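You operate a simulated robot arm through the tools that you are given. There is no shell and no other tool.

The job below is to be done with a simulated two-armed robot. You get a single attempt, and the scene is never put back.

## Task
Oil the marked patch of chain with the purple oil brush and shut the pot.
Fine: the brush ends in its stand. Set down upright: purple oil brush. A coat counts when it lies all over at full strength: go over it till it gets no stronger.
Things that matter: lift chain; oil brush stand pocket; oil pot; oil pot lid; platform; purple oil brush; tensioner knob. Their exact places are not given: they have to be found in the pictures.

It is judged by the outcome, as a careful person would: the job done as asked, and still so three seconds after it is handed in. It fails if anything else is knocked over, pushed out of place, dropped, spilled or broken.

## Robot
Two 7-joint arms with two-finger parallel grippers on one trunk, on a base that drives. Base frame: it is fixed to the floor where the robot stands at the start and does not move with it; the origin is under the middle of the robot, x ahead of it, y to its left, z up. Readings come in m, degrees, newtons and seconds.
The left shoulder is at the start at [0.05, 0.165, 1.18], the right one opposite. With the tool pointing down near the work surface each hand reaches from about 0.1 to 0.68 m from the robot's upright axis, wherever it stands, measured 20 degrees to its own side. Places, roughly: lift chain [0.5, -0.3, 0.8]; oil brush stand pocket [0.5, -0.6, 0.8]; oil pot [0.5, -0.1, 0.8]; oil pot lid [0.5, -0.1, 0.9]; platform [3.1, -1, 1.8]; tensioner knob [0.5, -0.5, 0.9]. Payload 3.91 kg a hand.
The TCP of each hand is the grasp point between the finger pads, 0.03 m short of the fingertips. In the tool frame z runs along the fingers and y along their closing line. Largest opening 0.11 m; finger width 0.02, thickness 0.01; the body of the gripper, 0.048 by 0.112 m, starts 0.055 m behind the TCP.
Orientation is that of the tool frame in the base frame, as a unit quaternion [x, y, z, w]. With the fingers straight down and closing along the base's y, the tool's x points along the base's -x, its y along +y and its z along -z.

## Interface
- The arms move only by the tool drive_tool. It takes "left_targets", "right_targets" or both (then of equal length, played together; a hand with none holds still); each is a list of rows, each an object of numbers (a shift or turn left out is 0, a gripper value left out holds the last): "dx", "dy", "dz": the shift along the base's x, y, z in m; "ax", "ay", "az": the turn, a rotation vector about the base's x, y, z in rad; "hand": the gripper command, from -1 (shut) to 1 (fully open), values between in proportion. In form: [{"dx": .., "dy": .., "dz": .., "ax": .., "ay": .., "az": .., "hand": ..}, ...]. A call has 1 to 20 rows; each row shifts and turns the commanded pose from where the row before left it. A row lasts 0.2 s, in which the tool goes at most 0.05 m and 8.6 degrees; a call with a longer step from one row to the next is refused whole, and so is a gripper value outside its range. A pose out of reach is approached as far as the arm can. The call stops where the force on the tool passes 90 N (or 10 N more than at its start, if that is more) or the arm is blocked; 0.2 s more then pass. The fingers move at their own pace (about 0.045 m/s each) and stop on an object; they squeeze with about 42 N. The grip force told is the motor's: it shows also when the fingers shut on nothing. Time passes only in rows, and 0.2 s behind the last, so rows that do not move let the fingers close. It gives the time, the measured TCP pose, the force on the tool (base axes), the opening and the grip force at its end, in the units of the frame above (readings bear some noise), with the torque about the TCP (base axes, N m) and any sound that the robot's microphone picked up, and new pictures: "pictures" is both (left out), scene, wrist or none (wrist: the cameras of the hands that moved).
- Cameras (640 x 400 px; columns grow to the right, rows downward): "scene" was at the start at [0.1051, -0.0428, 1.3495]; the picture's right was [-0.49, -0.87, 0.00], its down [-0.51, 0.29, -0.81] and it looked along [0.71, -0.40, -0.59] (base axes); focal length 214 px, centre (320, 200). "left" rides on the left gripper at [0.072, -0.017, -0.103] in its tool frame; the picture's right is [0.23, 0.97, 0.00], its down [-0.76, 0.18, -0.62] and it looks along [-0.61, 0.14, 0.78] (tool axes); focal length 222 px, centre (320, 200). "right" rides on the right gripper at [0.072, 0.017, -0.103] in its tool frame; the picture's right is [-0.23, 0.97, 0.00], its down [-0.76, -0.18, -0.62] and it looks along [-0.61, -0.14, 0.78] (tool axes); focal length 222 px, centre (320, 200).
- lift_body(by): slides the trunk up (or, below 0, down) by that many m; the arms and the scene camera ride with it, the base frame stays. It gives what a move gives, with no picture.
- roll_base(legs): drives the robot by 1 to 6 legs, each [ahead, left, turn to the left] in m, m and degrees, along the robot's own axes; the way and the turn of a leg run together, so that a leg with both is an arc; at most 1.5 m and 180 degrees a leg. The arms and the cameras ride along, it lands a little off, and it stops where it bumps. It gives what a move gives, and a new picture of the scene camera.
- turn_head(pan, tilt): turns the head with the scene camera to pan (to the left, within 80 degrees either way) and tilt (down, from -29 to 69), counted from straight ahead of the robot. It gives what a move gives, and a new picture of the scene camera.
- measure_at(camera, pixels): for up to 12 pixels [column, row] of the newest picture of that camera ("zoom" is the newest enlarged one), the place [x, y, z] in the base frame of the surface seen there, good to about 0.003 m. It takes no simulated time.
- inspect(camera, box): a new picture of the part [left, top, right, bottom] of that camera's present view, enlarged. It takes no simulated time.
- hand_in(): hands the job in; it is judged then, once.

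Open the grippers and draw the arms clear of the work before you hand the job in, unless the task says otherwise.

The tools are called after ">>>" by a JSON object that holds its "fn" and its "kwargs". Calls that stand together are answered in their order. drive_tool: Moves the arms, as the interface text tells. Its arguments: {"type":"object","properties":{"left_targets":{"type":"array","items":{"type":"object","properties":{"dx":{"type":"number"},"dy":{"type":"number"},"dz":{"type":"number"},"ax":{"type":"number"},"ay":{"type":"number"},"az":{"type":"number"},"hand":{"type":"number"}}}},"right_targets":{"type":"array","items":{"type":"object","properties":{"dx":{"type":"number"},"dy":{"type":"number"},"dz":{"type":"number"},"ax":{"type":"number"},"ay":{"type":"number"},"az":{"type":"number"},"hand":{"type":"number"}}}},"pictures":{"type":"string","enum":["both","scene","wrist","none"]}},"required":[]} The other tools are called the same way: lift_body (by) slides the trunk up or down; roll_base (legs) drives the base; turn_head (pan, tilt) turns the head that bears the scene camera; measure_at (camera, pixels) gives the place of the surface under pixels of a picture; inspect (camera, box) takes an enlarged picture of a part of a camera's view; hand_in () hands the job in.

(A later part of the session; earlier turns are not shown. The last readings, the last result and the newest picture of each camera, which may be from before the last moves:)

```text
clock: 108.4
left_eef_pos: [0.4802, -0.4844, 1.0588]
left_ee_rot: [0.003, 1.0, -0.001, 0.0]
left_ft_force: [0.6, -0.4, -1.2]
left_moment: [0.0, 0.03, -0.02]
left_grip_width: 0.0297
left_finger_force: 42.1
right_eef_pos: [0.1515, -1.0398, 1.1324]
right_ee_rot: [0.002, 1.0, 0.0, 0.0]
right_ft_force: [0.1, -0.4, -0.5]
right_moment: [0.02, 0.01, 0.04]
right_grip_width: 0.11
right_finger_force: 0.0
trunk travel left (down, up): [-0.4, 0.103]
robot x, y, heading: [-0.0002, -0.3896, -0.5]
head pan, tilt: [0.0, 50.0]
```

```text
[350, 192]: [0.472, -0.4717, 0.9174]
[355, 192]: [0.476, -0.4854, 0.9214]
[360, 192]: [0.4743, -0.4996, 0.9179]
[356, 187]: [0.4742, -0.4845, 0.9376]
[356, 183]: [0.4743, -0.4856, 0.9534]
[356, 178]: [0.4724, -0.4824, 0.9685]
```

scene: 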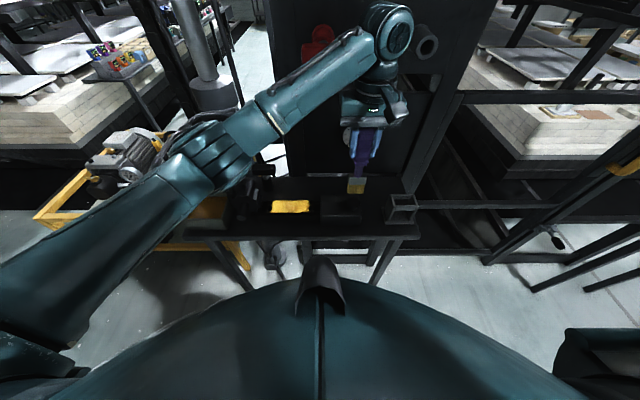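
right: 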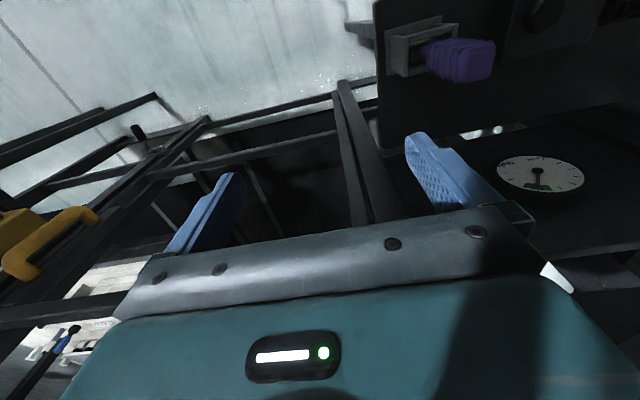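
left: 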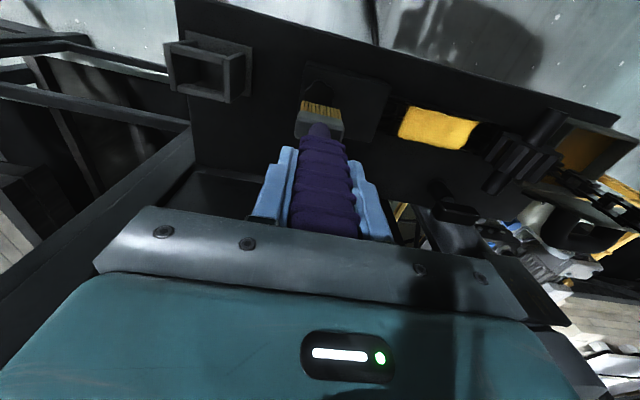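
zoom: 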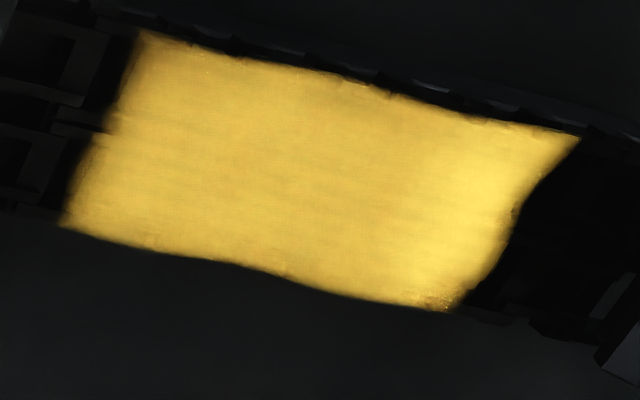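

Tip offset is now about 0.145 m (slipped a few mm up, still upright). I make another contact pass along the far edge (x≈0.506) from right to left.

>>> {"fn": "drive_tool", "kwargs": {"left_targets": [{"dx": 0.009, "dy": 0.043}, {"dx": 0.009, "dy": 0.043}, {"dx": 0.008, "dy": 0.043}, {"dz": -0.03}, {"dz": -0.03}, {"dz": -0.01}, {"dz": -0.0025}, {"dy": 0.008, "dz": -0.0005}, {"dy": 0.008}, {"dy": 0.008}, {"dy": 0.008}, {"dy": 0.008, "dz": -0.0005}, {"dy": 0.008}, {"dy": 0.008}, {"dy": 0.008, "dz": -0.0005}, {"dy": 0.008}, {"dy": 0.008, "dz": -0.0005}, {"dy": 0.008}, {"dy": 0.008}], "pictures": "none"}}

```text
clock: 112.4
left_eef_pos: [0.5056, -0.2625, 0.9858]
left_ee_rot: [0.003, 1.0, -0.001, 0.001]
left_ft_force: [0.7, -6.7, 6.7]
left_moment: [-0.66, -0.05, -0.02]
left_grip_width: 0.0299
left_finger_force: 42.4
right_eef_pos: [0.1518, -1.0406, 1.1321]
right_ee_rot: [0.002, 1.0, 0.0, 0.0]
right_ft_force: [0.6, -0.1, 0.7]
right_moment: [0.03, 0.0, 0.01]
right_grip_width: 0.1099
right_finger_force: 0.0
trunk travel left (down, up): [-0.4, 0.103]
robot x, y, heading: [-0.0015, -0.3935, -0.3]
head pan, tilt: [0.0, 50.0]
```

Light contact (7 N) held to the left end. I continue with a cross stroke at the left end to the near edge and then a near-edge pass (x≈0.474) to the right.

>>> {"fn": "drive_tool", "kwargs": {"left_targets": [{"dy": 0.005}, {"dx": -0.008}, {"dx": -0.008}, {"dx": -0.008}, {"dx": -0.008}, {"dy": -0.008}, {"dy": -0.008}, {"dy": -0.008}, {"dy": -0.008, "dz": 0.0004}, {"dy": -0.008}, {"dy": -0.008}, {"dy": -0.008, "dz": 0.0004}, {"dy": -0.008}, {"dy": -0.008}, {"dy": -0.008, "dz": 0.0004}, {"dy": -0.008}, {"dy": -0.008}], "pictures": "none"}}

```text
clock: 116.0
left_eef_pos: [0.4736, -0.3498, 0.9859]
left_ee_rot: [0.003, 1.0, 0.0, -0.001]
left_ft_force: [-0.6, 12.5, 16.3]
left_moment: [1.43, 0.09, 0.01]
left_grip_width: 0.0296
left_finger_force: 42.3
right_eef_pos: [0.15, -1.0394, 1.1334]
right_ee_rot: [0.002, 1.0, -0.001, 0.001]
right_ft_force: [0.4, -0.6, 0.2]
right_moment: [0.01, 0.02, 0.0]
right_grip_width: 0.11
right_finger_force: 0.0
trunk travel left (down, up): [-0.4, 0.103]
robot x, y, heading: [-0.0021, -0.3925, -0.2]
head pan, tilt: [0.0, 50.0]
```

Contact is moderate (16 N). I make a cross stroke at the right end to the far side, then a middle pass (x≈0.491) back to the left.

>>> {"fn": "drive_tool", "kwargs": {"left_targets": [{"dy": -0.004, "dz": 0.0005}, {"dx": 0.008}, {"dx": 0.008}, {"dx": 0.008}, {"dx": 0.008}, {"dx": -0.008}, {"dx": -0.007}, {"dy": 0.008}, {"dy": 0.008}, {"dy": 0.008}, {"dy": 0.008, "dz": -0.0005}, {"dy": 0.008}, {"dy": 0.008}, {"dy": 0.008, "dz": -0.0005}, {"dy": 0.008}, {"dy": 0.008}, {"dy": 0.008, "dz": -0.0004}, {"dy": 0.008}, {"dy": 0.008}], "pictures": "none"}}

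```text
clock: 120.0
left_eef_pos: [0.4922, -0.2613, 0.9856]
left_ee_rot: [0.004, 1.0, -0.002, 0.0]
left_ft_force: [0.5, -6.6, 7.4]
left_moment: [-0.76, -0.04, 0.0]
left_grip_width: 0.0296
left_finger_force: 42.0
right_eef_pos: [0.1513, -1.0396, 1.1318]
right_ee_rot: [0.003, 1.0, -0.001, -0.001]
right_ft_force: [0.3, -0.5, -1.3]
right_moment: [0.0, 0.0, 0.01]
right_grip_width: 0.1097
right_finger_force: 0.2
trunk travel left (down, up): [-0.4, 0.103]
robot x, y, heading: [-0.0014, -0.3951, -0.0]
head pan, tilt: [0.0, 50.0]
```

All lanes are passed in contact. I lift and move aside to the same place as before to compare the coat under equal light.

>>> {"fn": "drive_tool", "kwargs": {"left_targets": [{"dz": 0.025}, {"dz": 0.035}, {"dz": 0.013, "dy": -0.04}, {"dy": -0.045}, {"dy": -0.045}, {"dy": -0.045}, {"dy": -0.045, "dx": -0.012}], "pictures": "both"}}

>>> {"fn": "inspect", "kwargs": {"camera": "scene", "box": [250, 185, 330, 235]}}

>>> {"fn": "inspect", "kwargs": {"camera": "scene", "box": [266, 196, 292, 216]}}

>>> {"fn": "inspect", "kwargs": {"camera": "scene", "box": [288, 196, 314, 216]}}

>>> {"fn": "inspect", "kwargs": {"camera": "left", "box": [385, 100, 490, 165]}}

```text
clock: 121.6
left_eef_pos: [0.4783, -0.4788, 1.058]
left_ee_rot: [0.003, 1.0, 0.0, 0.0]
left_ft_force: [0.5, -0.1, -1.5]
left_moment: [0.03, 0.0, -0.04]
left_grip_width: 0.0296
left_finger_force: 41.9
right_eef_pos: [0.151, -1.0402, 1.1305]
right_ee_rot: [0.002, 1.0, 0.0, 0.0]
right_ft_force: [0.1, -0.5, -0.3]
right_moment: [0.03, 0.06, 0.01]
right_grip_width: 0.1102
right_finger_force: 0.1
trunk travel left (down, up): [-0.4, 0.103]
robot x, y, heading: [0.0004, -0.3932, -0.6]
head pan, tilt: [0.0, 50.0]
```

scene: 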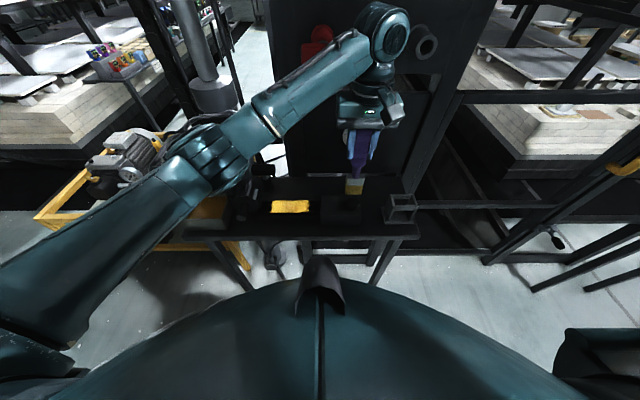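
left: 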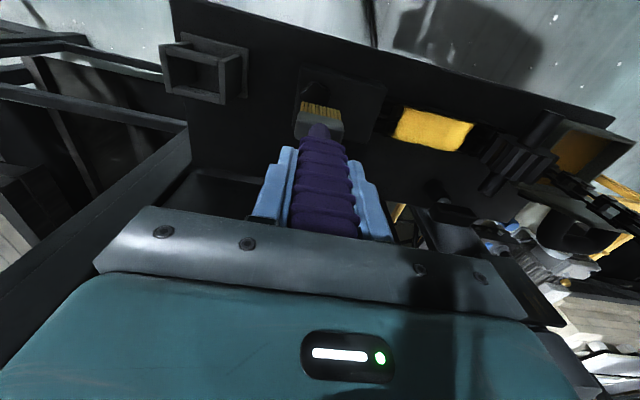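

```text
8.00 times, centred on (290, 210) of scene
```

zoom: 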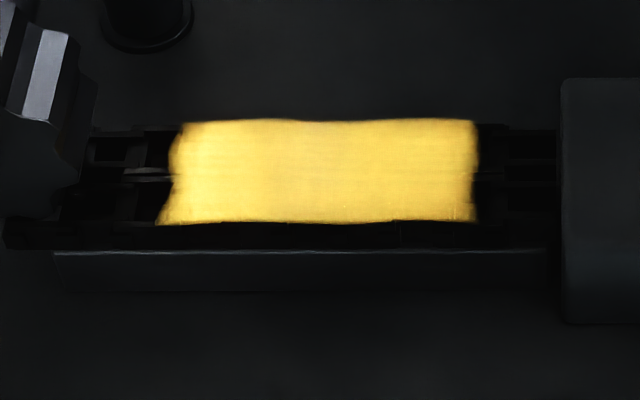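

```text
16.00 times, centred on (279, 206) of scene
```

zoom: 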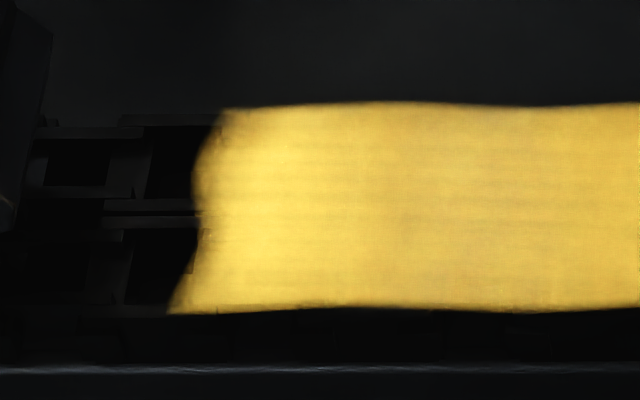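

```text
16.00 times, centred on (301, 206) of scene
```

zoom: 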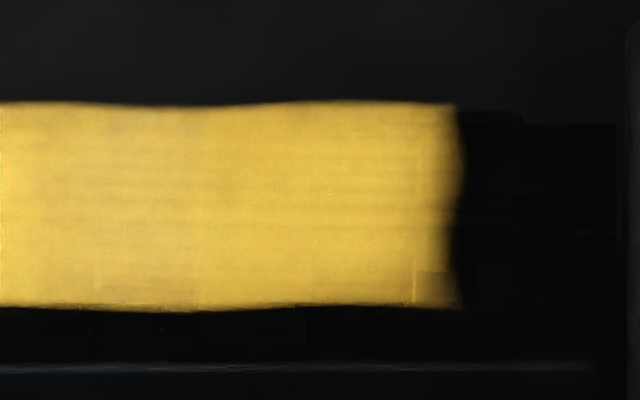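

```text
6.10 times, centred on (438, 132) of left
```

zoom: 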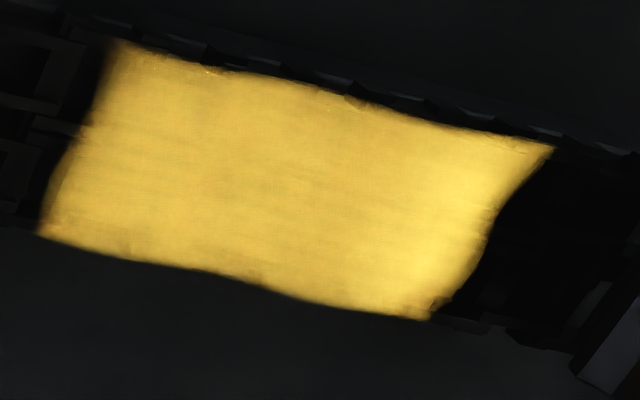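

The coat looks the same as before these passes – no stronger. I check the bristles' colour to make sure the brush still carries oil (so that this is truly full strength).

>>> {"fn": "inspect", "kwargs": {"camera": "scene", "box": [325, 150, 385, 200]}}

>>> {"fn": "inspect", "kwargs": {"camera": "left", "box": [285, 85, 355, 135]}}

```text
8.00 times, centred on (355, 175) of scene
```

zoom: 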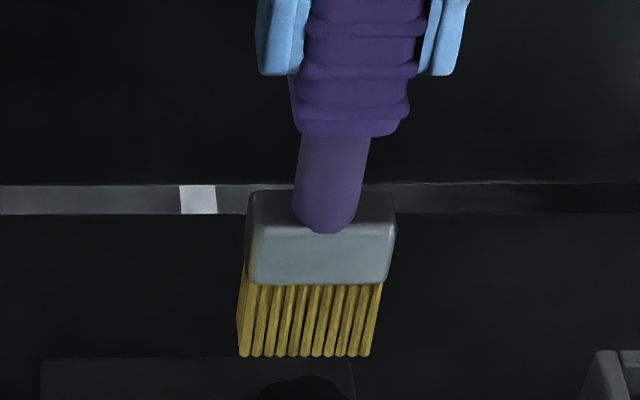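

```text
8.00 times, centred on (320, 110) of left
```

zoom: 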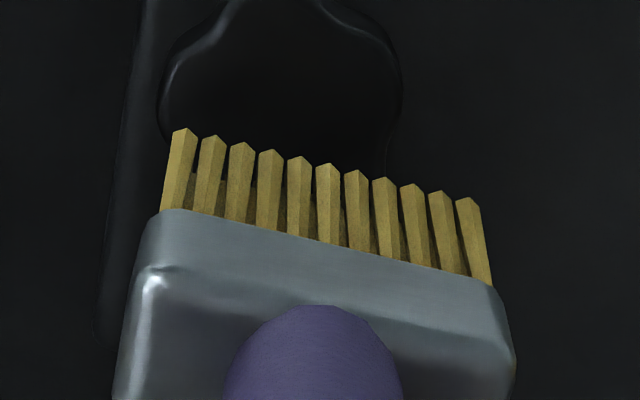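

The bristles look paler than just after the dip, so to be sure of full strength I fetch more oil: draw back, drive to the pot.

>>> {"fn": "drive_tool", "kwargs": {"left_targets": [{"dz": 0.018}, {"dx": -0.036}, {"dx": -0.036}, {"dx": -0.036}], "pictures": "none"}}

>>> {"fn": "roll_base", "kwargs": {"legs": [[0, 0.445, 0]]}}

```text
clock: 122.6
left_eef_pos: [0.3683, -0.48, 1.0758]
left_ee_rot: [0.003, 1.0, -0.001, -0.001]
left_ft_force: [0.1, 0.4, -0.8]
left_moment: [-0.01, 0.0, 0.03]
left_grip_width: 0.0299
left_finger_force: 41.7
right_eef_pos: [0.1504, -1.0395, 1.1315]
right_ee_rot: [0.003, 1.0, 0.0, 0.0]
right_ft_force: [0.5, -0.1, 0.0]
right_moment: [0.0, -0.01, 0.0]
right_grip_width: 0.11
right_finger_force: 0.0
trunk travel left (down, up): [-0.4, 0.103]
robot x, y, heading: [0.0007, -0.3952, -0.6]
head pan, tilt: [0.0, 50.0]
```

```text
clock: 127.1
left_eef_pos: [0.3714, -0.0355, 1.0744]
left_ee_rot: [0.004, 1.0, -0.002, -0.001]
left_ft_force: [-0.6, 0.0, -2.5]
left_moment: [-0.02, -0.01, 0.02]
left_grip_width: 0.0296
left_finger_force: 41.7
right_eef_pos: [0.1527, -0.5941, 1.1317]
right_ee_rot: [0.005, 1.0, 0.0, 0.0]
right_ft_force: [-0.9, -0.1, 0.0]
right_moment: [-0.02, 0.0, -0.01]
right_grip_width: 0.1101
right_finger_force: 0.1
trunk travel left (down, up): [-0.4, 0.103]
robot x, y, heading: [0.0024, 0.0576, -0.4]
head pan, tilt: [0.0, 50.0]
```

scene: 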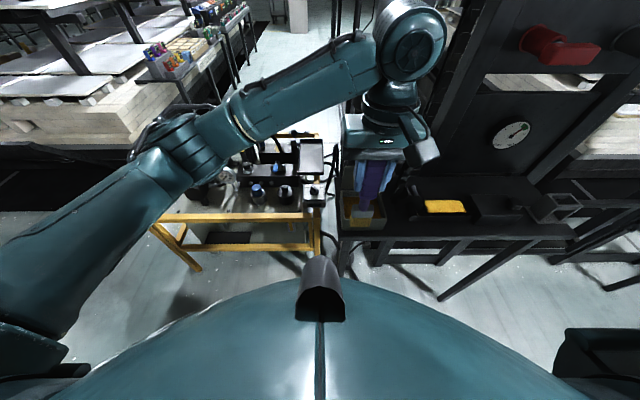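

The lid still stands open. I move over the pot as before and lower until just above the oil.

>>> {"fn": "drive_tool", "kwargs": {"left_targets": [{"dy": -0.018}, {"dx": 0.04}, {"dx": 0.04}, {"dx": 0.024}, {"dz": -0.035}, {"dz": -0.03}, {"dz": -0.02}, {"dz": -0.008}, {"dz": -0.002}], "pictures": "both"}}

>>> {"fn": "inspect", "kwargs": {"camera": "scene", "box": [330, 130, 430, 240]}}

```text
clock: 129.1
left_eef_pos: [0.4747, -0.053, 0.98]
left_ee_rot: [0.006, 1.0, -0.002, 0.0]
left_ft_force: [-0.5, 0.4, -1.7]
left_moment: [0.0, 0.01, -0.02]
left_grip_width: 0.0296
left_finger_force: 41.7
right_eef_pos: [0.1517, -0.5944, 1.132]
right_ee_rot: [0.004, 1.0, 0.0, 0.0]
right_ft_force: [0.1, -0.4, 0.1]
right_moment: [0.0, 0.03, 0.01]
right_grip_width: 0.1098
right_finger_force: 0.0
trunk travel left (down, up): [-0.4, 0.103]
robot x, y, heading: [0.0029, 0.0543, -0.4]
head pan, tilt: [0.0, 50.0]
```

scene: 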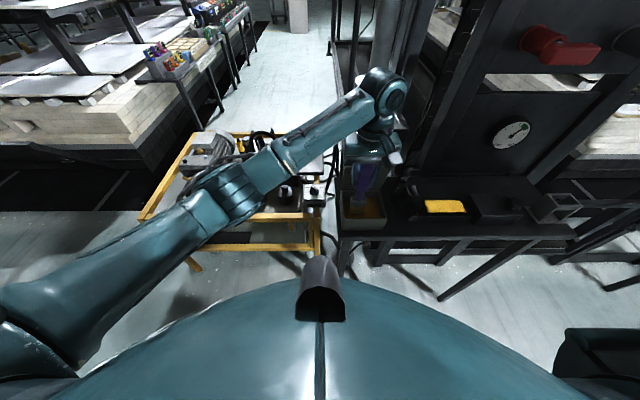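
left: 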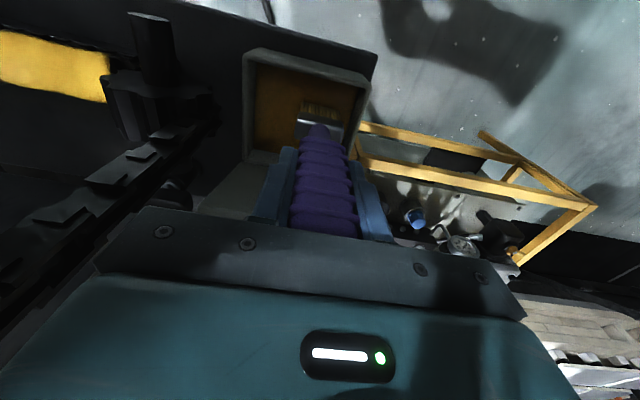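

```text
3.64 times, centred on (380, 185) of scene
```

zoom: 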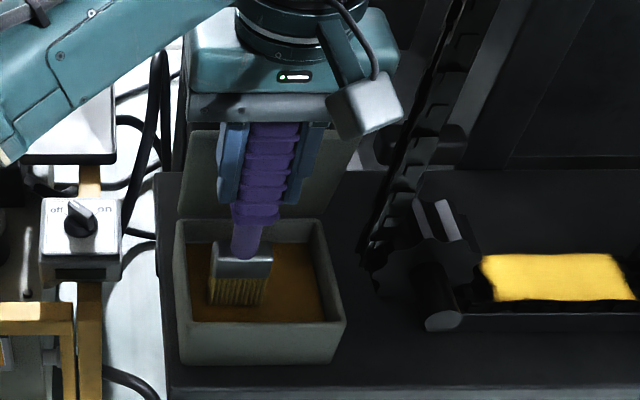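

I lower in small steps to a light touch in the oil and hold about a second.

>>> {"fn": "drive_tool", "kwargs": {"left_targets": [{"dz": -0.0015}, {"dz": -0.0015}, {"dz": -0.0015}, {"dz": -0.001}, {}, {}, {}, {}], "pictures": "none"}}

```text
clock: 130.9
left_eef_pos: [0.4752, -0.0546, 0.9748]
left_ee_rot: [0.004, 1.0, 0.0, 0.0]
left_ft_force: [-0.3, 0.1, -1.7]
left_moment: [0.05, 0.0, 0.02]
left_grip_width: 0.0296
left_finger_force: 42.0
right_eef_pos: [0.1513, -0.5938, 1.132]
right_ee_rot: [0.004, 1.0, 0.0, 0.0]
right_ft_force: [0.0, -0.5, 0.3]
right_moment: [0.0, -0.01, -0.01]
right_grip_width: 0.1101
right_finger_force: 0.0
trunk travel left (down, up): [-0.4, 0.103]
robot x, y, heading: [0.0059, 0.0524, -0.4]
head pan, tilt: [0.0, 50.0]
```

>>> {"fn": "drive_tool", "kwargs": {"left_targets": [{"dz": -0.0012}, {"dz": -0.0012}, {"dz": -0.0012}, {}, {}, {}, {}], "pictures": "wrist"}}

>>> {"fn": "inspect", "kwargs": {"camera": "left", "box": [260, 80, 380, 170]}}

```text
clock: 132.5
left_eef_pos: [0.4741, -0.0537, 0.9744]
left_ee_rot: [0.005, 1.0, -0.001, 0.003]
left_ft_force: [1.5, 0.8, 34.5]
left_moment: [0.53, -0.21, -0.02]
left_grip_width: 0.0295
left_finger_force: 42.4
right_eef_pos: [0.1493, -0.5928, 1.1336]
right_ee_rot: [0.004, 1.0, 0.0, 0.0]
right_ft_force: [0.4, 0.4, -1.0]
right_moment: [0.01, -0.02, 0.01]
right_grip_width: 0.1098
right_finger_force: 0.0
trunk travel left (down, up): [-0.4, 0.103]
robot x, y, heading: [0.0036, 0.0553, -0.6]
head pan, tilt: [0.0, 50.0]
```

left: 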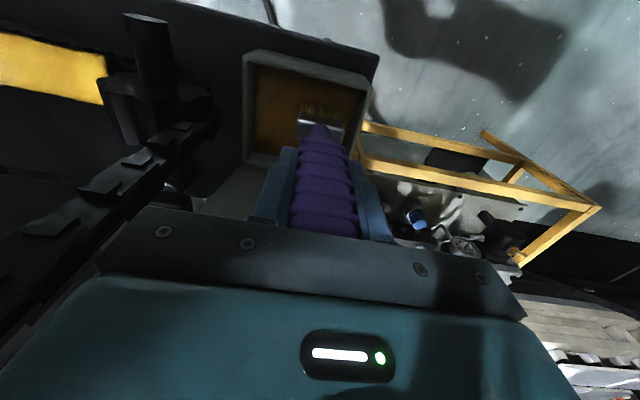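

```text
4.44 times, centred on (320, 125) of left
```

zoom: 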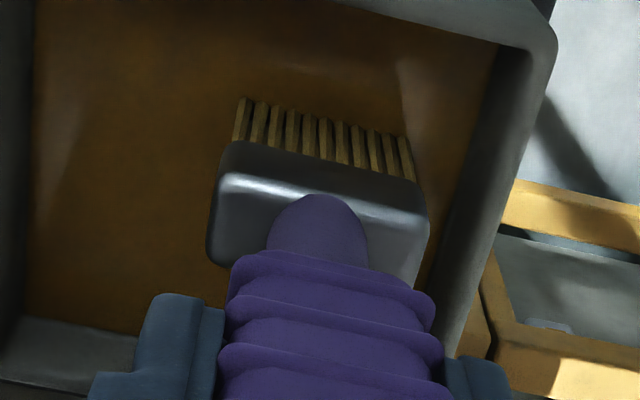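

Touched the oil again (34 N). I lift out slowly, pause to drain and check the bristles.

>>> {"fn": "drive_tool", "kwargs": {"left_targets": [{"dz": 0.01}, {"dz": 0.015}, {"dz": 0.02}, {}, {}, {}, {}, {"dz": 0.027}, {"dz": 0.03}], "pictures": "scene"}}

>>> {"fn": "inspect", "kwargs": {"camera": "scene", "box": [330, 130, 430, 240]}}

```text
clock: 134.5
left_eef_pos: [0.4753, -0.0523, 1.0718]
left_ee_rot: [0.005, 1.0, -0.001, 0.0]
left_ft_force: [-1.0, -0.8, -1.2]
left_moment: [-0.01, 0.0, -0.03]
left_grip_width: 0.0297
left_finger_force: 42.2
right_eef_pos: [0.1525, -0.5942, 1.132]
right_ee_rot: [0.005, 1.0, 0.0, 0.0]
right_ft_force: [0.3, 0.2, -0.3]
right_moment: [0.0, -0.02, 0.01]
right_grip_width: 0.1103
right_finger_force: 0.0
trunk travel left (down, up): [-0.4, 0.103]
robot x, y, heading: [0.0052, 0.0507, -0.3]
head pan, tilt: [0.0, 50.0]
```

scene: 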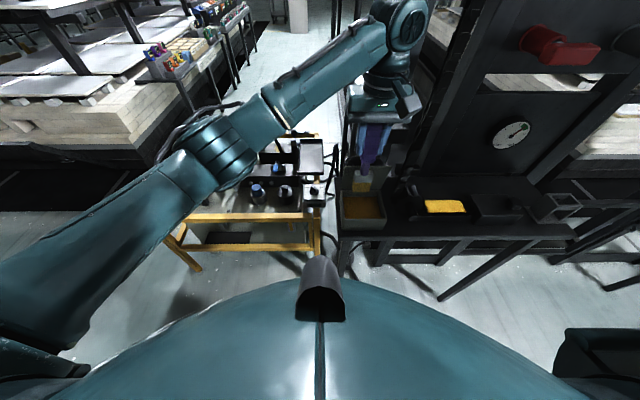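

```text
3.64 times, centred on (380, 185) of scene
```

zoom: 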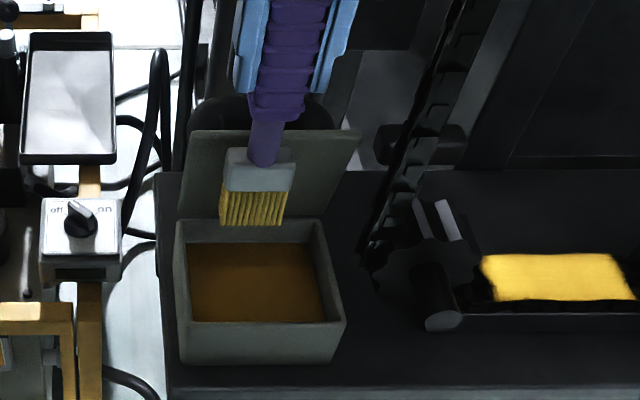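

The bristles are golden again, and seen from here the coat is an even bright yellow. I go back to the chain for a last full set of passes.

>>> {"fn": "drive_tool", "kwargs": {"left_targets": [{"dx": -0.035}, {"dx": -0.035}, {"dx": -0.035}], "pictures": "none"}}

>>> {"fn": "roll_base", "kwargs": {"legs": [[0, -0.445, 0.4]]}}

```text
clock: 135.3
left_eef_pos: [0.3701, -0.054, 1.0716]
left_ee_rot: [0.005, 1.0, -0.001, -0.001]
left_ft_force: [0.6, 0.1, -1.0]
left_moment: [0.03, 0.01, -0.02]
left_grip_width: 0.0293
left_finger_force: 41.9
right_eef_pos: [0.1526, -0.5944, 1.1325]
right_ee_rot: [0.005, 1.0, -0.001, 0.0]
right_ft_force: [-1.2, 0.1, 0.0]
right_moment: [0.0, -0.01, 0.01]
right_grip_width: 0.1098
right_finger_force: 0.1
trunk travel left (down, up): [-0.4, 0.103]
robot x, y, heading: [0.0065, 0.0547, -0.6]
head pan, tilt: [0.0, 50.0]
```

```text
clock: 139.7
left_eef_pos: [0.3708, -0.4953, 1.0705]
left_ee_rot: [-0.001, 1.0, -0.001, -0.001]
left_ft_force: [-0.1, -0.3, -1.5]
left_moment: [-0.01, 0.0, 0.01]
left_grip_width: 0.0298
left_finger_force: 41.7
right_eef_pos: [0.1589, -1.0391, 1.1317]
right_ee_rot: [-0.002, 1.0, 0.0, -0.001]
right_ft_force: [0.0, 0.1, -0.5]
right_moment: [0.01, -0.01, 0.01]
right_grip_width: 0.11
right_finger_force: 0.1
trunk travel left (down, up): [-0.4, 0.103]
robot x, y, heading: [0.0009, -0.3926, 0.4]
head pan, tilt: [0.0, 50.0]
```

scene: 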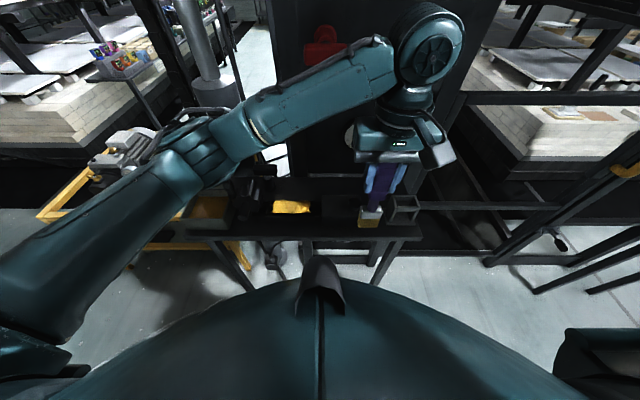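

Base is back at y≈-0.39. I bring the brush over the right end of the patch on the far lane and lower it to light contact.

>>> {"fn": "drive_tool", "kwargs": {"left_targets": [{"dy": 0.047}, {"dy": 0.047}, {"dy": 0.047}, {"dx": 0.044}, {"dx": 0.044}, {"dx": 0.045}, {"dz": -0.03}, {"dz": -0.03}, {"dz": -0.015}, {"dz": -0.006}, {"dz": -0.002}, {"dz": -0.0015}], "pictures": "scene"}}

```text
clock: 142.3
left_eef_pos: [0.5037, -0.3535, 0.9866]
left_ee_rot: [-0.001, 1.0, -0.001, 0.0]
left_ft_force: [0.5, -0.1, -2.0]
left_moment: [-0.02, 0.01, -0.02]
left_grip_width: 0.0298
left_finger_force: 42.5
right_eef_pos: [0.1603, -1.0373, 1.1323]
right_ee_rot: [-0.002, 1.0, 0.0, 0.001]
right_ft_force: [-0.9, 0.2, 1.2]
right_moment: [0.0, -0.01, 0.03]
right_grip_width: 0.11
right_finger_force: 0.1
trunk travel left (down, up): [-0.4, 0.103]
robot x, y, heading: [0.0038, -0.3961, 0.1]
head pan, tilt: [0.0, 50.0]
```

scene: 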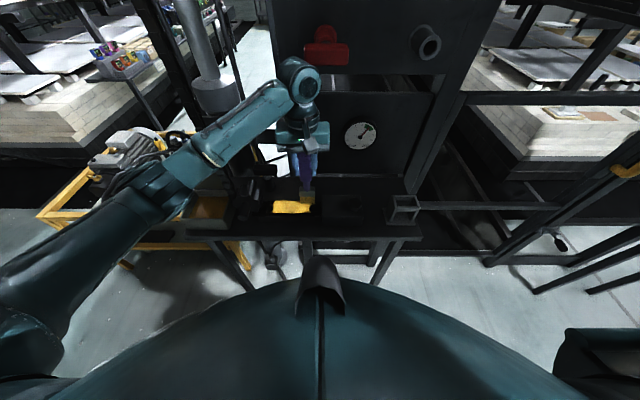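

Not yet in contact at z 0.9866; I lower 3 mm more in small steps and then stroke left along the far lane.

>>> {"fn": "drive_tool", "kwargs": {"left_targets": [{"dz": -0.0015}, {"dz": -0.0015}, {"dz": -0.001}, {"dy": 0.008}, {"dy": 0.008}, {"dy": 0.008}, {"dy": 0.008}, {"dy": 0.008, "dz": -0.0004}, {"dy": 0.008}, {"dy": 0.008}, {"dy": 0.008}, {"dy": 0.008, "dz": -0.0004}, {"dy": 0.008}, {"dy": 0.008}, {"dy": 0.008}], "pictures": "none"}}

```text
clock: 145.5
left_eef_pos: [0.5025, -0.2621, 0.9856]
left_ee_rot: [0.001, 1.0, -0.002, 0.002]
left_ft_force: [0.5, -18.5, 24.5]
left_moment: [-2.11, -0.04, -0.02]
left_grip_width: 0.03
left_finger_force: 42.0
right_eef_pos: [0.1567, -1.0393, 1.1314]
right_ee_rot: [-0.002, 1.0, 0.001, 0.001]
right_ft_force: [-0.4, 0.4, -0.4]
right_moment: [0.0, 0.02, 0.0]
right_grip_width: 0.1097
right_finger_force: 0.1
trunk travel left (down, up): [-0.4, 0.103]
robot x, y, heading: [0.002, -0.39, 0.3]
head pan, tilt: [0.0, 50.0]
```

Contact 25 N. I ease 1 mm, cross over at the left end and go right along the near lane (x≈0.476).

>>> {"fn": "drive_tool", "kwargs": {"left_targets": [{"dz": 0.001, "dy": 0.004}, {"dx": -0.007}, {"dx": -0.007}, {"dx": -0.007}, {"dx": -0.006}, {"dy": -0.008}, {"dy": -0.008}, {"dy": -0.008}, {"dy": -0.008}, {"dy": -0.008, "dz": 0.0004}, {"dy": -0.008}, {"dy": -0.008}, {"dy": -0.008}, {"dy": -0.008, "dz": 0.0004}, {"dy": -0.008}, {"dy": -0.008}, {"dy": -0.008}], "pictures": "none"}}

```text
clock: 149.1
left_eef_pos: [0.4743, -0.3456, 0.9848]
left_ee_rot: [-0.001, 1.0, 0.001, -0.001]
left_ft_force: [-1.0, 18.4, 26.5]
left_moment: [2.13, -0.06, 0.06]
left_grip_width: 0.0298
left_finger_force: 42.0
right_eef_pos: [0.1574, -1.0365, 1.1339]
right_ee_rot: [-0.002, 1.0, -0.001, 0.001]
right_ft_force: [0.5, 0.0, 0.1]
right_moment: [0.02, 0.03, 0.02]
right_grip_width: 0.1101
right_finger_force: 0.0
trunk travel left (down, up): [-0.4, 0.103]
robot x, y, heading: [0.0022, -0.3934, 0.2]
head pan, tilt: [0.0, 50.0]
```

I cross over at the right end (a little further right) and finish with a middle pass to the left.

>>> {"fn": "drive_tool", "kwargs": {"left_targets": [{"dz": 0.001, "dy": -0.008}, {"dx": 0.008}, {"dx": 0.008}, {"dx": 0.008}, {"dx": 0.007}, {"dx": -0.007}, {"dx": -0.007}, {"dy": 0.008}, {"dy": 0.008}, {"dy": 0.008}, {"dy": 0.008}, {"dy": 0.008}, {"dy": 0.008}, {"dy": 0.008}, {"dy": 0.008}, {"dy": 0.008}, {"dy": 0.008}, {"dy": 0.008}, {"dy": 0.008}], "pictures": "none"}}

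```text
clock: 153.1
left_eef_pos: [0.4938, -0.2621, 0.9852]
left_ee_rot: [-0.001, 1.0, 0.0, -0.001]
left_ft_force: [-0.1, 0.1, -2.4]
left_moment: [0.02, 0.0, 0.01]
left_grip_width: 0.0297
left_finger_force: 42.0
right_eef_pos: [0.1596, -1.038, 1.1327]
right_ee_rot: [-0.002, 1.0, 0.0, 0.0]
right_ft_force: [-0.7, -0.4, -0.7]
right_moment: [-0.02, 0.0, -0.01]
right_grip_width: 0.1098
right_finger_force: 0.1
trunk travel left (down, up): [-0.4, 0.103]
robot x, y, heading: [0.0017, -0.39, 0.1]
head pan, tilt: [0.0, 50.0]
```

Contact was lost at the end of that pass, so I press 2 mm lower and do one more middle pass to the right.

>>> {"fn": "drive_tool", "kwargs": {"left_targets": [{"dz": -0.001, "dy": 0.004}, {"dz": -0.0015}, {"dy": -0.008}, {"dy": -0.008}, {"dy": -0.008}, {"dy": -0.008}, {"dy": -0.008, "dz": 0.0004}, {"dy": -0.008}, {"dy": -0.008}, {"dy": -0.008, "dz": 0.0004}, {"dy": -0.008}, {"dy": -0.008}, {"dy": -0.008}, {"dy": -0.008}], "pictures": "none"}}

>>> {"fn": "drive_tool", "kwargs": {"left_targets": [{"dz": 0.02}, {"dz": 0.03}, {"dz": 0.025, "dy": -0.03}, {"dy": -0.045}, {"dy": -0.045}, {"dy": -0.012}], "pictures": "both"}}

>>> {"fn": "inspect", "kwargs": {"camera": "scene", "box": [250, 185, 330, 235]}}

>>> {"fn": "inspect", "kwargs": {"camera": "left", "box": [385, 100, 490, 165]}}

```text
clock: 156.1
left_eef_pos: [0.4927, -0.3525, 0.9837]
left_ee_rot: [-0.002, 1.0, 0.0, 0.0]
left_ft_force: [0.5, 18.5, 24.9]
left_moment: [2.12, 0.06, -0.05]
left_grip_width: 0.0298
left_finger_force: 42.2
right_eef_pos: [0.1571, -1.0377, 1.1342]
right_ee_rot: [-0.001, 1.0, -0.001, 0.001]
right_ft_force: [0.6, -0.6, -0.5]
right_moment: [-0.02, 0.02, -0.02]
right_grip_width: 0.1099
right_finger_force: 0.1
trunk travel left (down, up): [-0.4, 0.103]
robot x, y, heading: [0.0017, -0.3917, 0.2]
head pan, tilt: [0.0, 50.0]
```

```text
clock: 157.5
left_eef_pos: [0.4935, -0.4863, 1.0593]
left_ee_rot: [-0.002, 1.0, -0.001, -0.001]
left_ft_force: [0.3, -0.4, -1.4]
left_moment: [-0.01, 0.0, -0.03]
left_grip_width: 0.0298
left_finger_force: 41.8
right_eef_pos: [0.1586, -1.037, 1.1329]
right_ee_rot: [-0.002, 1.0, -0.001, 0.0]
right_ft_force: [0.1, -0.1, -0.9]
right_moment: [0.02, 0.04, 0.02]
right_grip_width: 0.1102
right_finger_force: 0.1
trunk travel left (down, up): [-0.4, 0.103]
robot x, y, heading: [-0.0021, -0.39, 0.4]
head pan, tilt: [0.0, 50.0]
```

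scene: 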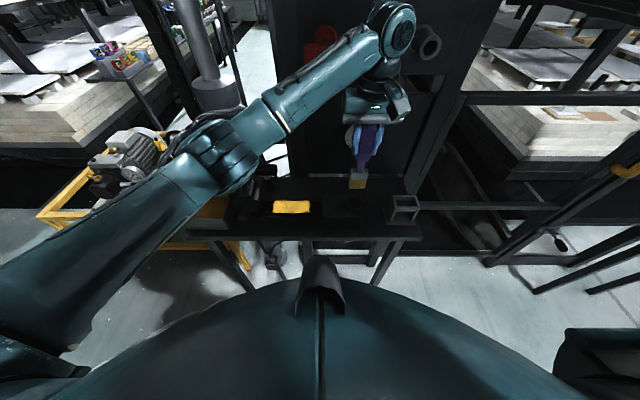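
left: 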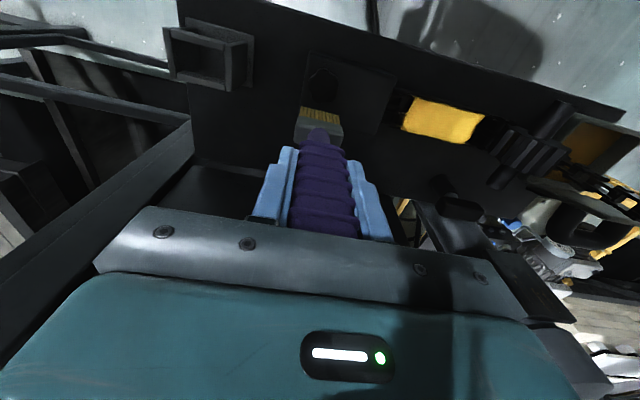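

```text
8.00 times, centred on (290, 210) of scene
```

zoom: 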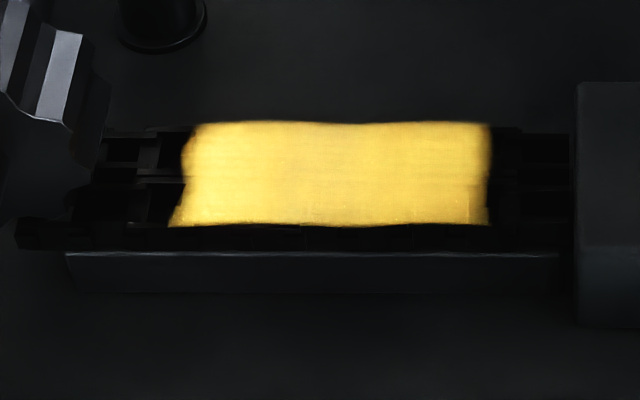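

```text
6.10 times, centred on (438, 132) of left
```

zoom: 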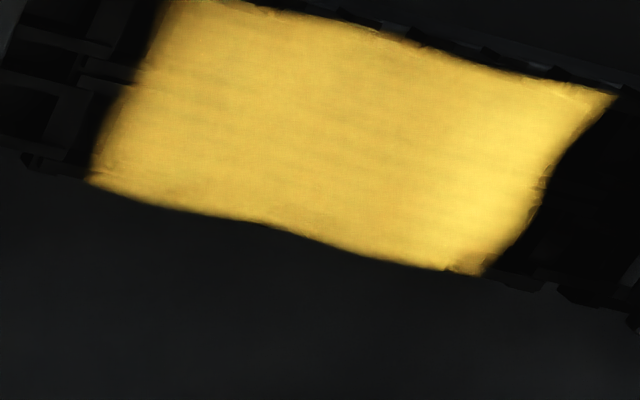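

The coat is unchanged after fresh oil: full strength over the whole patch. Now the brush goes back; I first check how it sits in the grip (tilt, offset) and measure the stand's pocket.

>>> {"fn": "inspect", "kwargs": {"camera": "left", "box": [150, 10, 370, 150]}}

>>> {"fn": "measure_at", "kwargs": {"camera": "zoom", "pixels": [[445, 285], [545, 320], [495, 300], [445, 310], [545, 345], [150, 60], [150, 110], [60, 60], [255, 85], [215, 225], [95, 195], [240, 130]]}}

>>> {"fn": "inspect", "kwargs": {"camera": "scene", "box": [325, 120, 445, 230]}}

```text
2.86 times, centred on (260, 80) of left
```

zoom: 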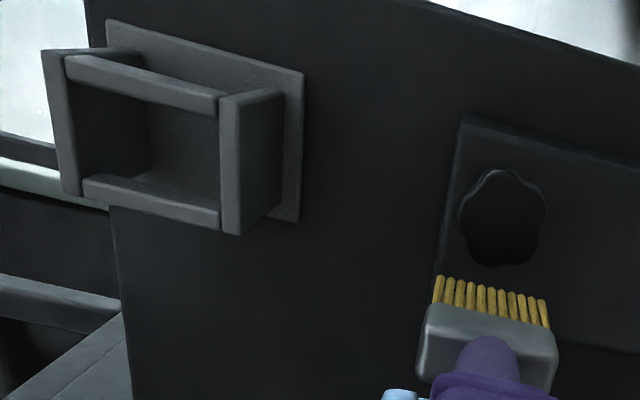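

```text
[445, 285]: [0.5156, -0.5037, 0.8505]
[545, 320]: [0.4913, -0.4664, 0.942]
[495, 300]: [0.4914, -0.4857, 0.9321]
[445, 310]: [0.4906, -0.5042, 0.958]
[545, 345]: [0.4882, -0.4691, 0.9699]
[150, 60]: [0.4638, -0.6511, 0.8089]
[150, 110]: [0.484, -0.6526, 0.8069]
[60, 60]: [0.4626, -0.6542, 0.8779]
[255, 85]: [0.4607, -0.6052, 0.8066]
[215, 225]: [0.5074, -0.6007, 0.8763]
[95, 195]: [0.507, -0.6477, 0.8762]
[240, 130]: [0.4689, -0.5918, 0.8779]
```

```text
3.64 times, centred on (385, 175) of scene
```

zoom: 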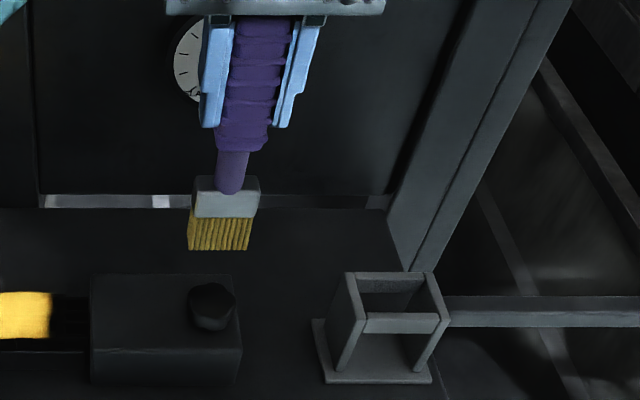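

I measure the stand's rim edges in this enlarged scene view.

>>> {"fn": "measure_at", "kwargs": {"camera": "zoom", "pixels": [[400, 317], [400, 331], [370, 318], [435, 318], [395, 275], [350, 285], [358, 310], [430, 285], [440, 308], [345, 290], [362, 300], [424, 300]]}}

>>> {"fn": "measure_at", "kwargs": {"camera": "zoom", "pixels": [[220, 247], [192, 246], [247, 247], [225, 205], [200, 205], [255, 205], [228, 175], [250, 140], [262, 60], [235, 60], [288, 60], [262, 120]]}}

```text
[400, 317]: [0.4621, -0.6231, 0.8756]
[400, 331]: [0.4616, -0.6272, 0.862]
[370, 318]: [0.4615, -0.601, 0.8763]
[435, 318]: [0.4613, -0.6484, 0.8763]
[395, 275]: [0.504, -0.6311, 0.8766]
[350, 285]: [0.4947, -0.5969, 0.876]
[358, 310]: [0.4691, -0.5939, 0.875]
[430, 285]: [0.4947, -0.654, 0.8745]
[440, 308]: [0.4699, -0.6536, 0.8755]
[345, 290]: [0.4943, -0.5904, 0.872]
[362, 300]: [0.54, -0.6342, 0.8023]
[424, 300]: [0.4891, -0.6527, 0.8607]
```

```text
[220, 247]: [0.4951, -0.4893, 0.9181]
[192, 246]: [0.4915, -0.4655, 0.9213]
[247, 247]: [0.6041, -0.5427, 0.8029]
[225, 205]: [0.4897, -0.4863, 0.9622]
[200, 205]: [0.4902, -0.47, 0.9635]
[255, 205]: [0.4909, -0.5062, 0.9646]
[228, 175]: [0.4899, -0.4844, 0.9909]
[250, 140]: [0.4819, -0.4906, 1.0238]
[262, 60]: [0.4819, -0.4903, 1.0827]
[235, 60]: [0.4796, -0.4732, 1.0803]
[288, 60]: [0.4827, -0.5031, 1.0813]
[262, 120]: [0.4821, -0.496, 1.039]
```

To check for tilt I take the wrist view in the same frame as right after the lift and compare the brush's place in it.

>>> {"fn": "inspect", "kwargs": {"camera": "left", "box": [220, 80, 420, 230]}}

>>> {"fn": "measure_at", "kwargs": {"camera": "zoom", "pixels": [[320, 170], [320, 195], [320, 225], [320, 260], [325, 300], [330, 350], [320, 130], [320, 105], [285, 75], [365, 100]]}}

```text
2.67 times, centred on (320, 155) of left
```

zoom: 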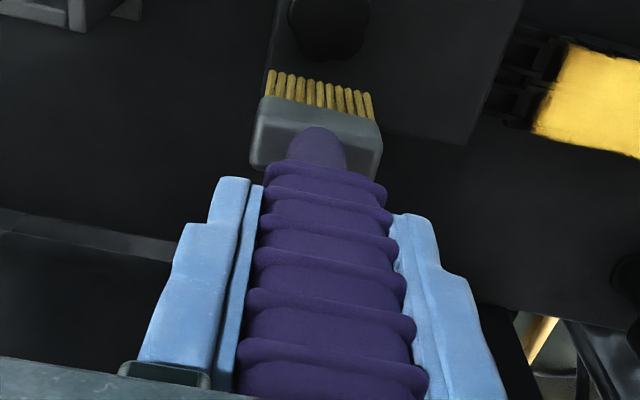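

```text
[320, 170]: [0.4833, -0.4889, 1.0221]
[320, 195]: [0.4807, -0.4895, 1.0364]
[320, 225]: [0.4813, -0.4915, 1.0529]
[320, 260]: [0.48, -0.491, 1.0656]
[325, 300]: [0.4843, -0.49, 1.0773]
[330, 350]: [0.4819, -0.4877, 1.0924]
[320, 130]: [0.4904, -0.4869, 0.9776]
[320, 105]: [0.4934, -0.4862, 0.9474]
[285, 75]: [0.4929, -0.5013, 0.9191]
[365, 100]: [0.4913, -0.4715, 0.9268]
```

The brush slipped a few mm up and forward in the grip and leans by under 2°, otherwise straight. I raise it, drive the base 0.09 m right (same reach as when I took it), and correct the lean by a small pitch.

>>> {"fn": "drive_tool", "kwargs": {"left_targets": [{"dz": 0.02, "dx": -0.008}, {"ay": 0.03, "dx": -0.005}], "pictures": "none"}}

>>> {"fn": "roll_base", "kwargs": {"legs": [[0, -0.09, 0]]}}

```text
clock: 158.1
left_eef_pos: [0.4811, -0.4854, 1.0796]
left_ee_rot: [-0.002, 1.0, -0.001, -0.016]
left_ft_force: [-0.3, 0.0, -1.7]
left_moment: [-0.02, 0.02, -0.01]
left_grip_width: 0.0296
left_finger_force: 41.9
right_eef_pos: [0.1581, -1.0379, 1.1315]
right_ee_rot: [-0.001, 1.0, 0.0, 0.0]
right_ft_force: [0.1, -0.1, 0.3]
right_moment: [-0.02, 0.01, 0.0]
right_grip_width: 0.1099
right_finger_force: 0.0
trunk travel left (down, up): [-0.4, 0.103]
robot x, y, heading: [0.0032, -0.3902, 0.3]
head pan, tilt: [0.0, 50.0]
```

```text
clock: 159.6
left_eef_pos: [0.481, -0.5768, 1.0791]
left_ee_rot: [-0.001, 1.0, 0.0, -0.016]
left_ft_force: [-0.3, 0.0, -0.8]
left_moment: [-0.01, 0.02, -0.01]
left_grip_width: 0.0296
left_finger_force: 42.0
right_eef_pos: [0.1582, -1.13, 1.1315]
right_ee_rot: [-0.002, 1.0, -0.001, 0.0]
right_ft_force: [0.0, 0.1, 0.1]
right_moment: [-0.01, 0.01, -0.01]
right_grip_width: 0.11
right_finger_force: 0.0
trunk travel left (down, up): [-0.4, 0.103]
robot x, y, heading: [0.0024, -0.4844, 0.1]
head pan, tilt: [0.0, 50.0]
```

scene: 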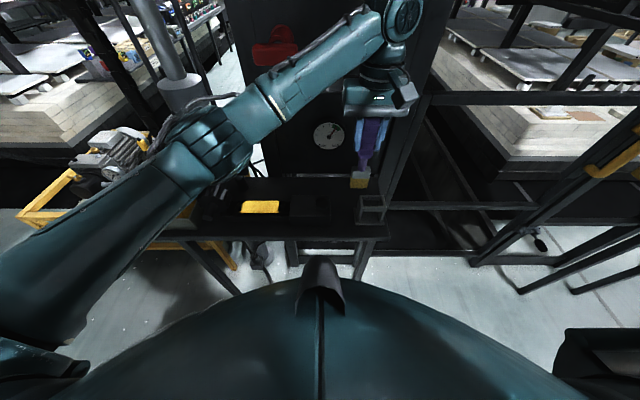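

Now I bring the brush sideways over the pocket (y≈-0.626), still above the rim, and check the alignment.

>>> {"fn": "drive_tool", "kwargs": {"left_targets": [{"dy": -0.025}, {"dy": -0.0245}, {}], "pictures": "both"}}

>>> {"fn": "inspect", "kwargs": {"camera": "scene", "box": [330, 130, 430, 230]}}

>>> {"fn": "inspect", "kwargs": {"camera": "left", "box": [240, 40, 400, 160]}}

```text
clock: 160.4
left_eef_pos: [0.4815, -0.6268, 1.0798]
left_ee_rot: [-0.001, 1.0, -0.001, -0.016]
left_ft_force: [-0.1, 0.4, -1.3]
left_moment: [0.03, 0.0, 0.0]
left_grip_width: 0.0297
left_finger_force: 42.2
right_eef_pos: [0.16, -1.129, 1.1329]
right_ee_rot: [-0.001, 1.0, 0.0, -0.001]
right_ft_force: [0.3, -0.1, 0.6]
right_moment: [0.0, -0.02, -0.02]
right_grip_width: 0.1102
right_finger_force: 0.1
trunk travel left (down, up): [-0.4, 0.103]
robot x, y, heading: [0.0017, -0.4834, 0.2]
head pan, tilt: [0.0, 50.0]
```

scene: 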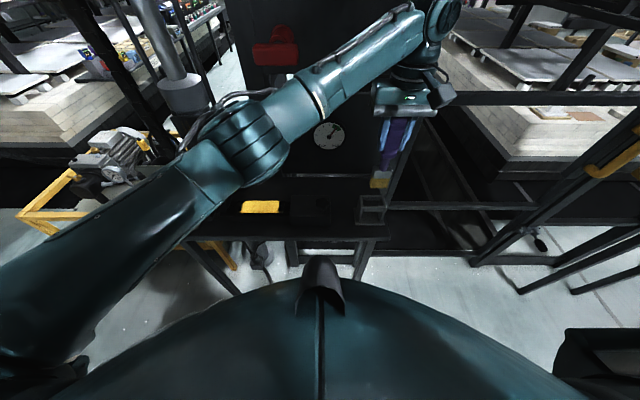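
left: 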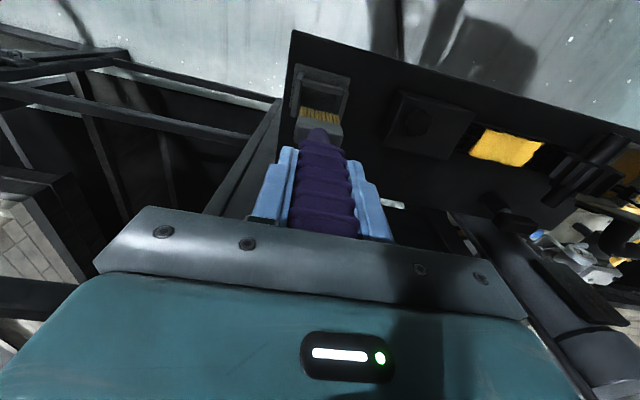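

```text
4.00 times, centred on (380, 180) of scene
```

zoom: 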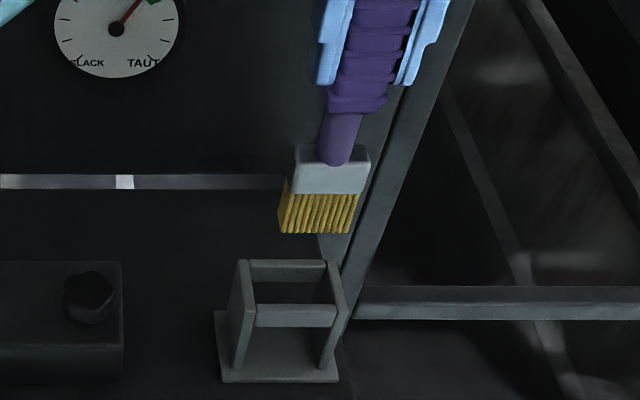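

```text
3.33 times, centred on (320, 100) of left
```

zoom: 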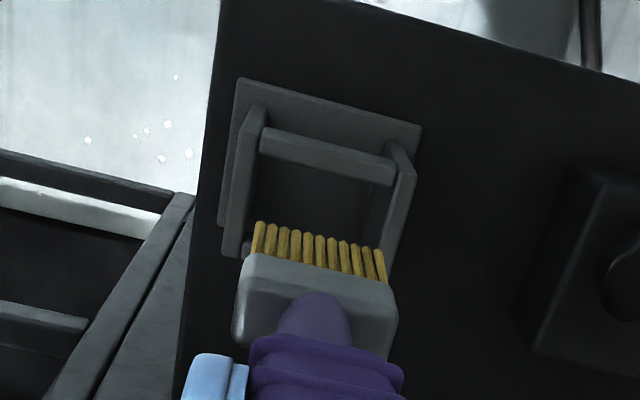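

I measure bristle ends and pocket edges in this wrist view.

>>> {"fn": "measure_at", "kwargs": {"camera": "zoom", "pixels": [[258, 230], [320, 245], [380, 258], [255, 245], [382, 275], [330, 150], [330, 165], [250, 120], [247, 190], [400, 170], [395, 190], [265, 150]]}}

>>> {"fn": "inspect", "kwargs": {"camera": "scene", "box": [330, 130, 430, 230]}}

>>> {"fn": "measure_at", "kwargs": {"camera": "zoom", "pixels": [[283, 228], [315, 230], [348, 230], [300, 190], [330, 190], [362, 190], [330, 170], [340, 140], [370, 60], [245, 265], [232, 300], [333, 275]]}}

```text
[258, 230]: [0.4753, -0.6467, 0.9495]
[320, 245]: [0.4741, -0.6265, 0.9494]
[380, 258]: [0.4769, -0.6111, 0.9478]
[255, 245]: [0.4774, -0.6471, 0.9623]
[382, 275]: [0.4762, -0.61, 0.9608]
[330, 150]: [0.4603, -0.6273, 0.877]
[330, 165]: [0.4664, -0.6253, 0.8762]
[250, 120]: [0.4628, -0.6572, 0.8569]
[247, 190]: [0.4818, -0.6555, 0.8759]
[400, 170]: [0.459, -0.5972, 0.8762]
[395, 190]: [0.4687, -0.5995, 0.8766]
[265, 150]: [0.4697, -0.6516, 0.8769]
```

```text
4.00 times, centred on (380, 180) of scene
```

zoom: 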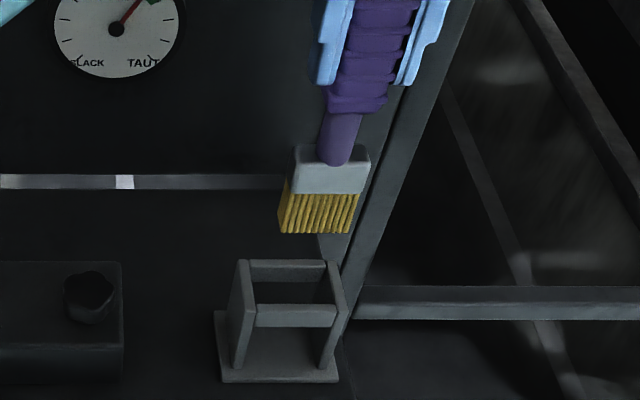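

```text
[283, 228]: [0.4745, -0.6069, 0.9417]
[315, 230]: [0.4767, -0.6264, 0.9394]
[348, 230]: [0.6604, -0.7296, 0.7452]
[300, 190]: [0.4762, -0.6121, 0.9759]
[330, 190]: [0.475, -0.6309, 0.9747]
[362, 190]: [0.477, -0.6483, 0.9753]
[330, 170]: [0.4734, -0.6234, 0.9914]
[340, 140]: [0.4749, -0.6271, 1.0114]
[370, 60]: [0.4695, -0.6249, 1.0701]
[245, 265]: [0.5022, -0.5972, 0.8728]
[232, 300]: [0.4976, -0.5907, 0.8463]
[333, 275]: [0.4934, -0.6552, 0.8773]
```

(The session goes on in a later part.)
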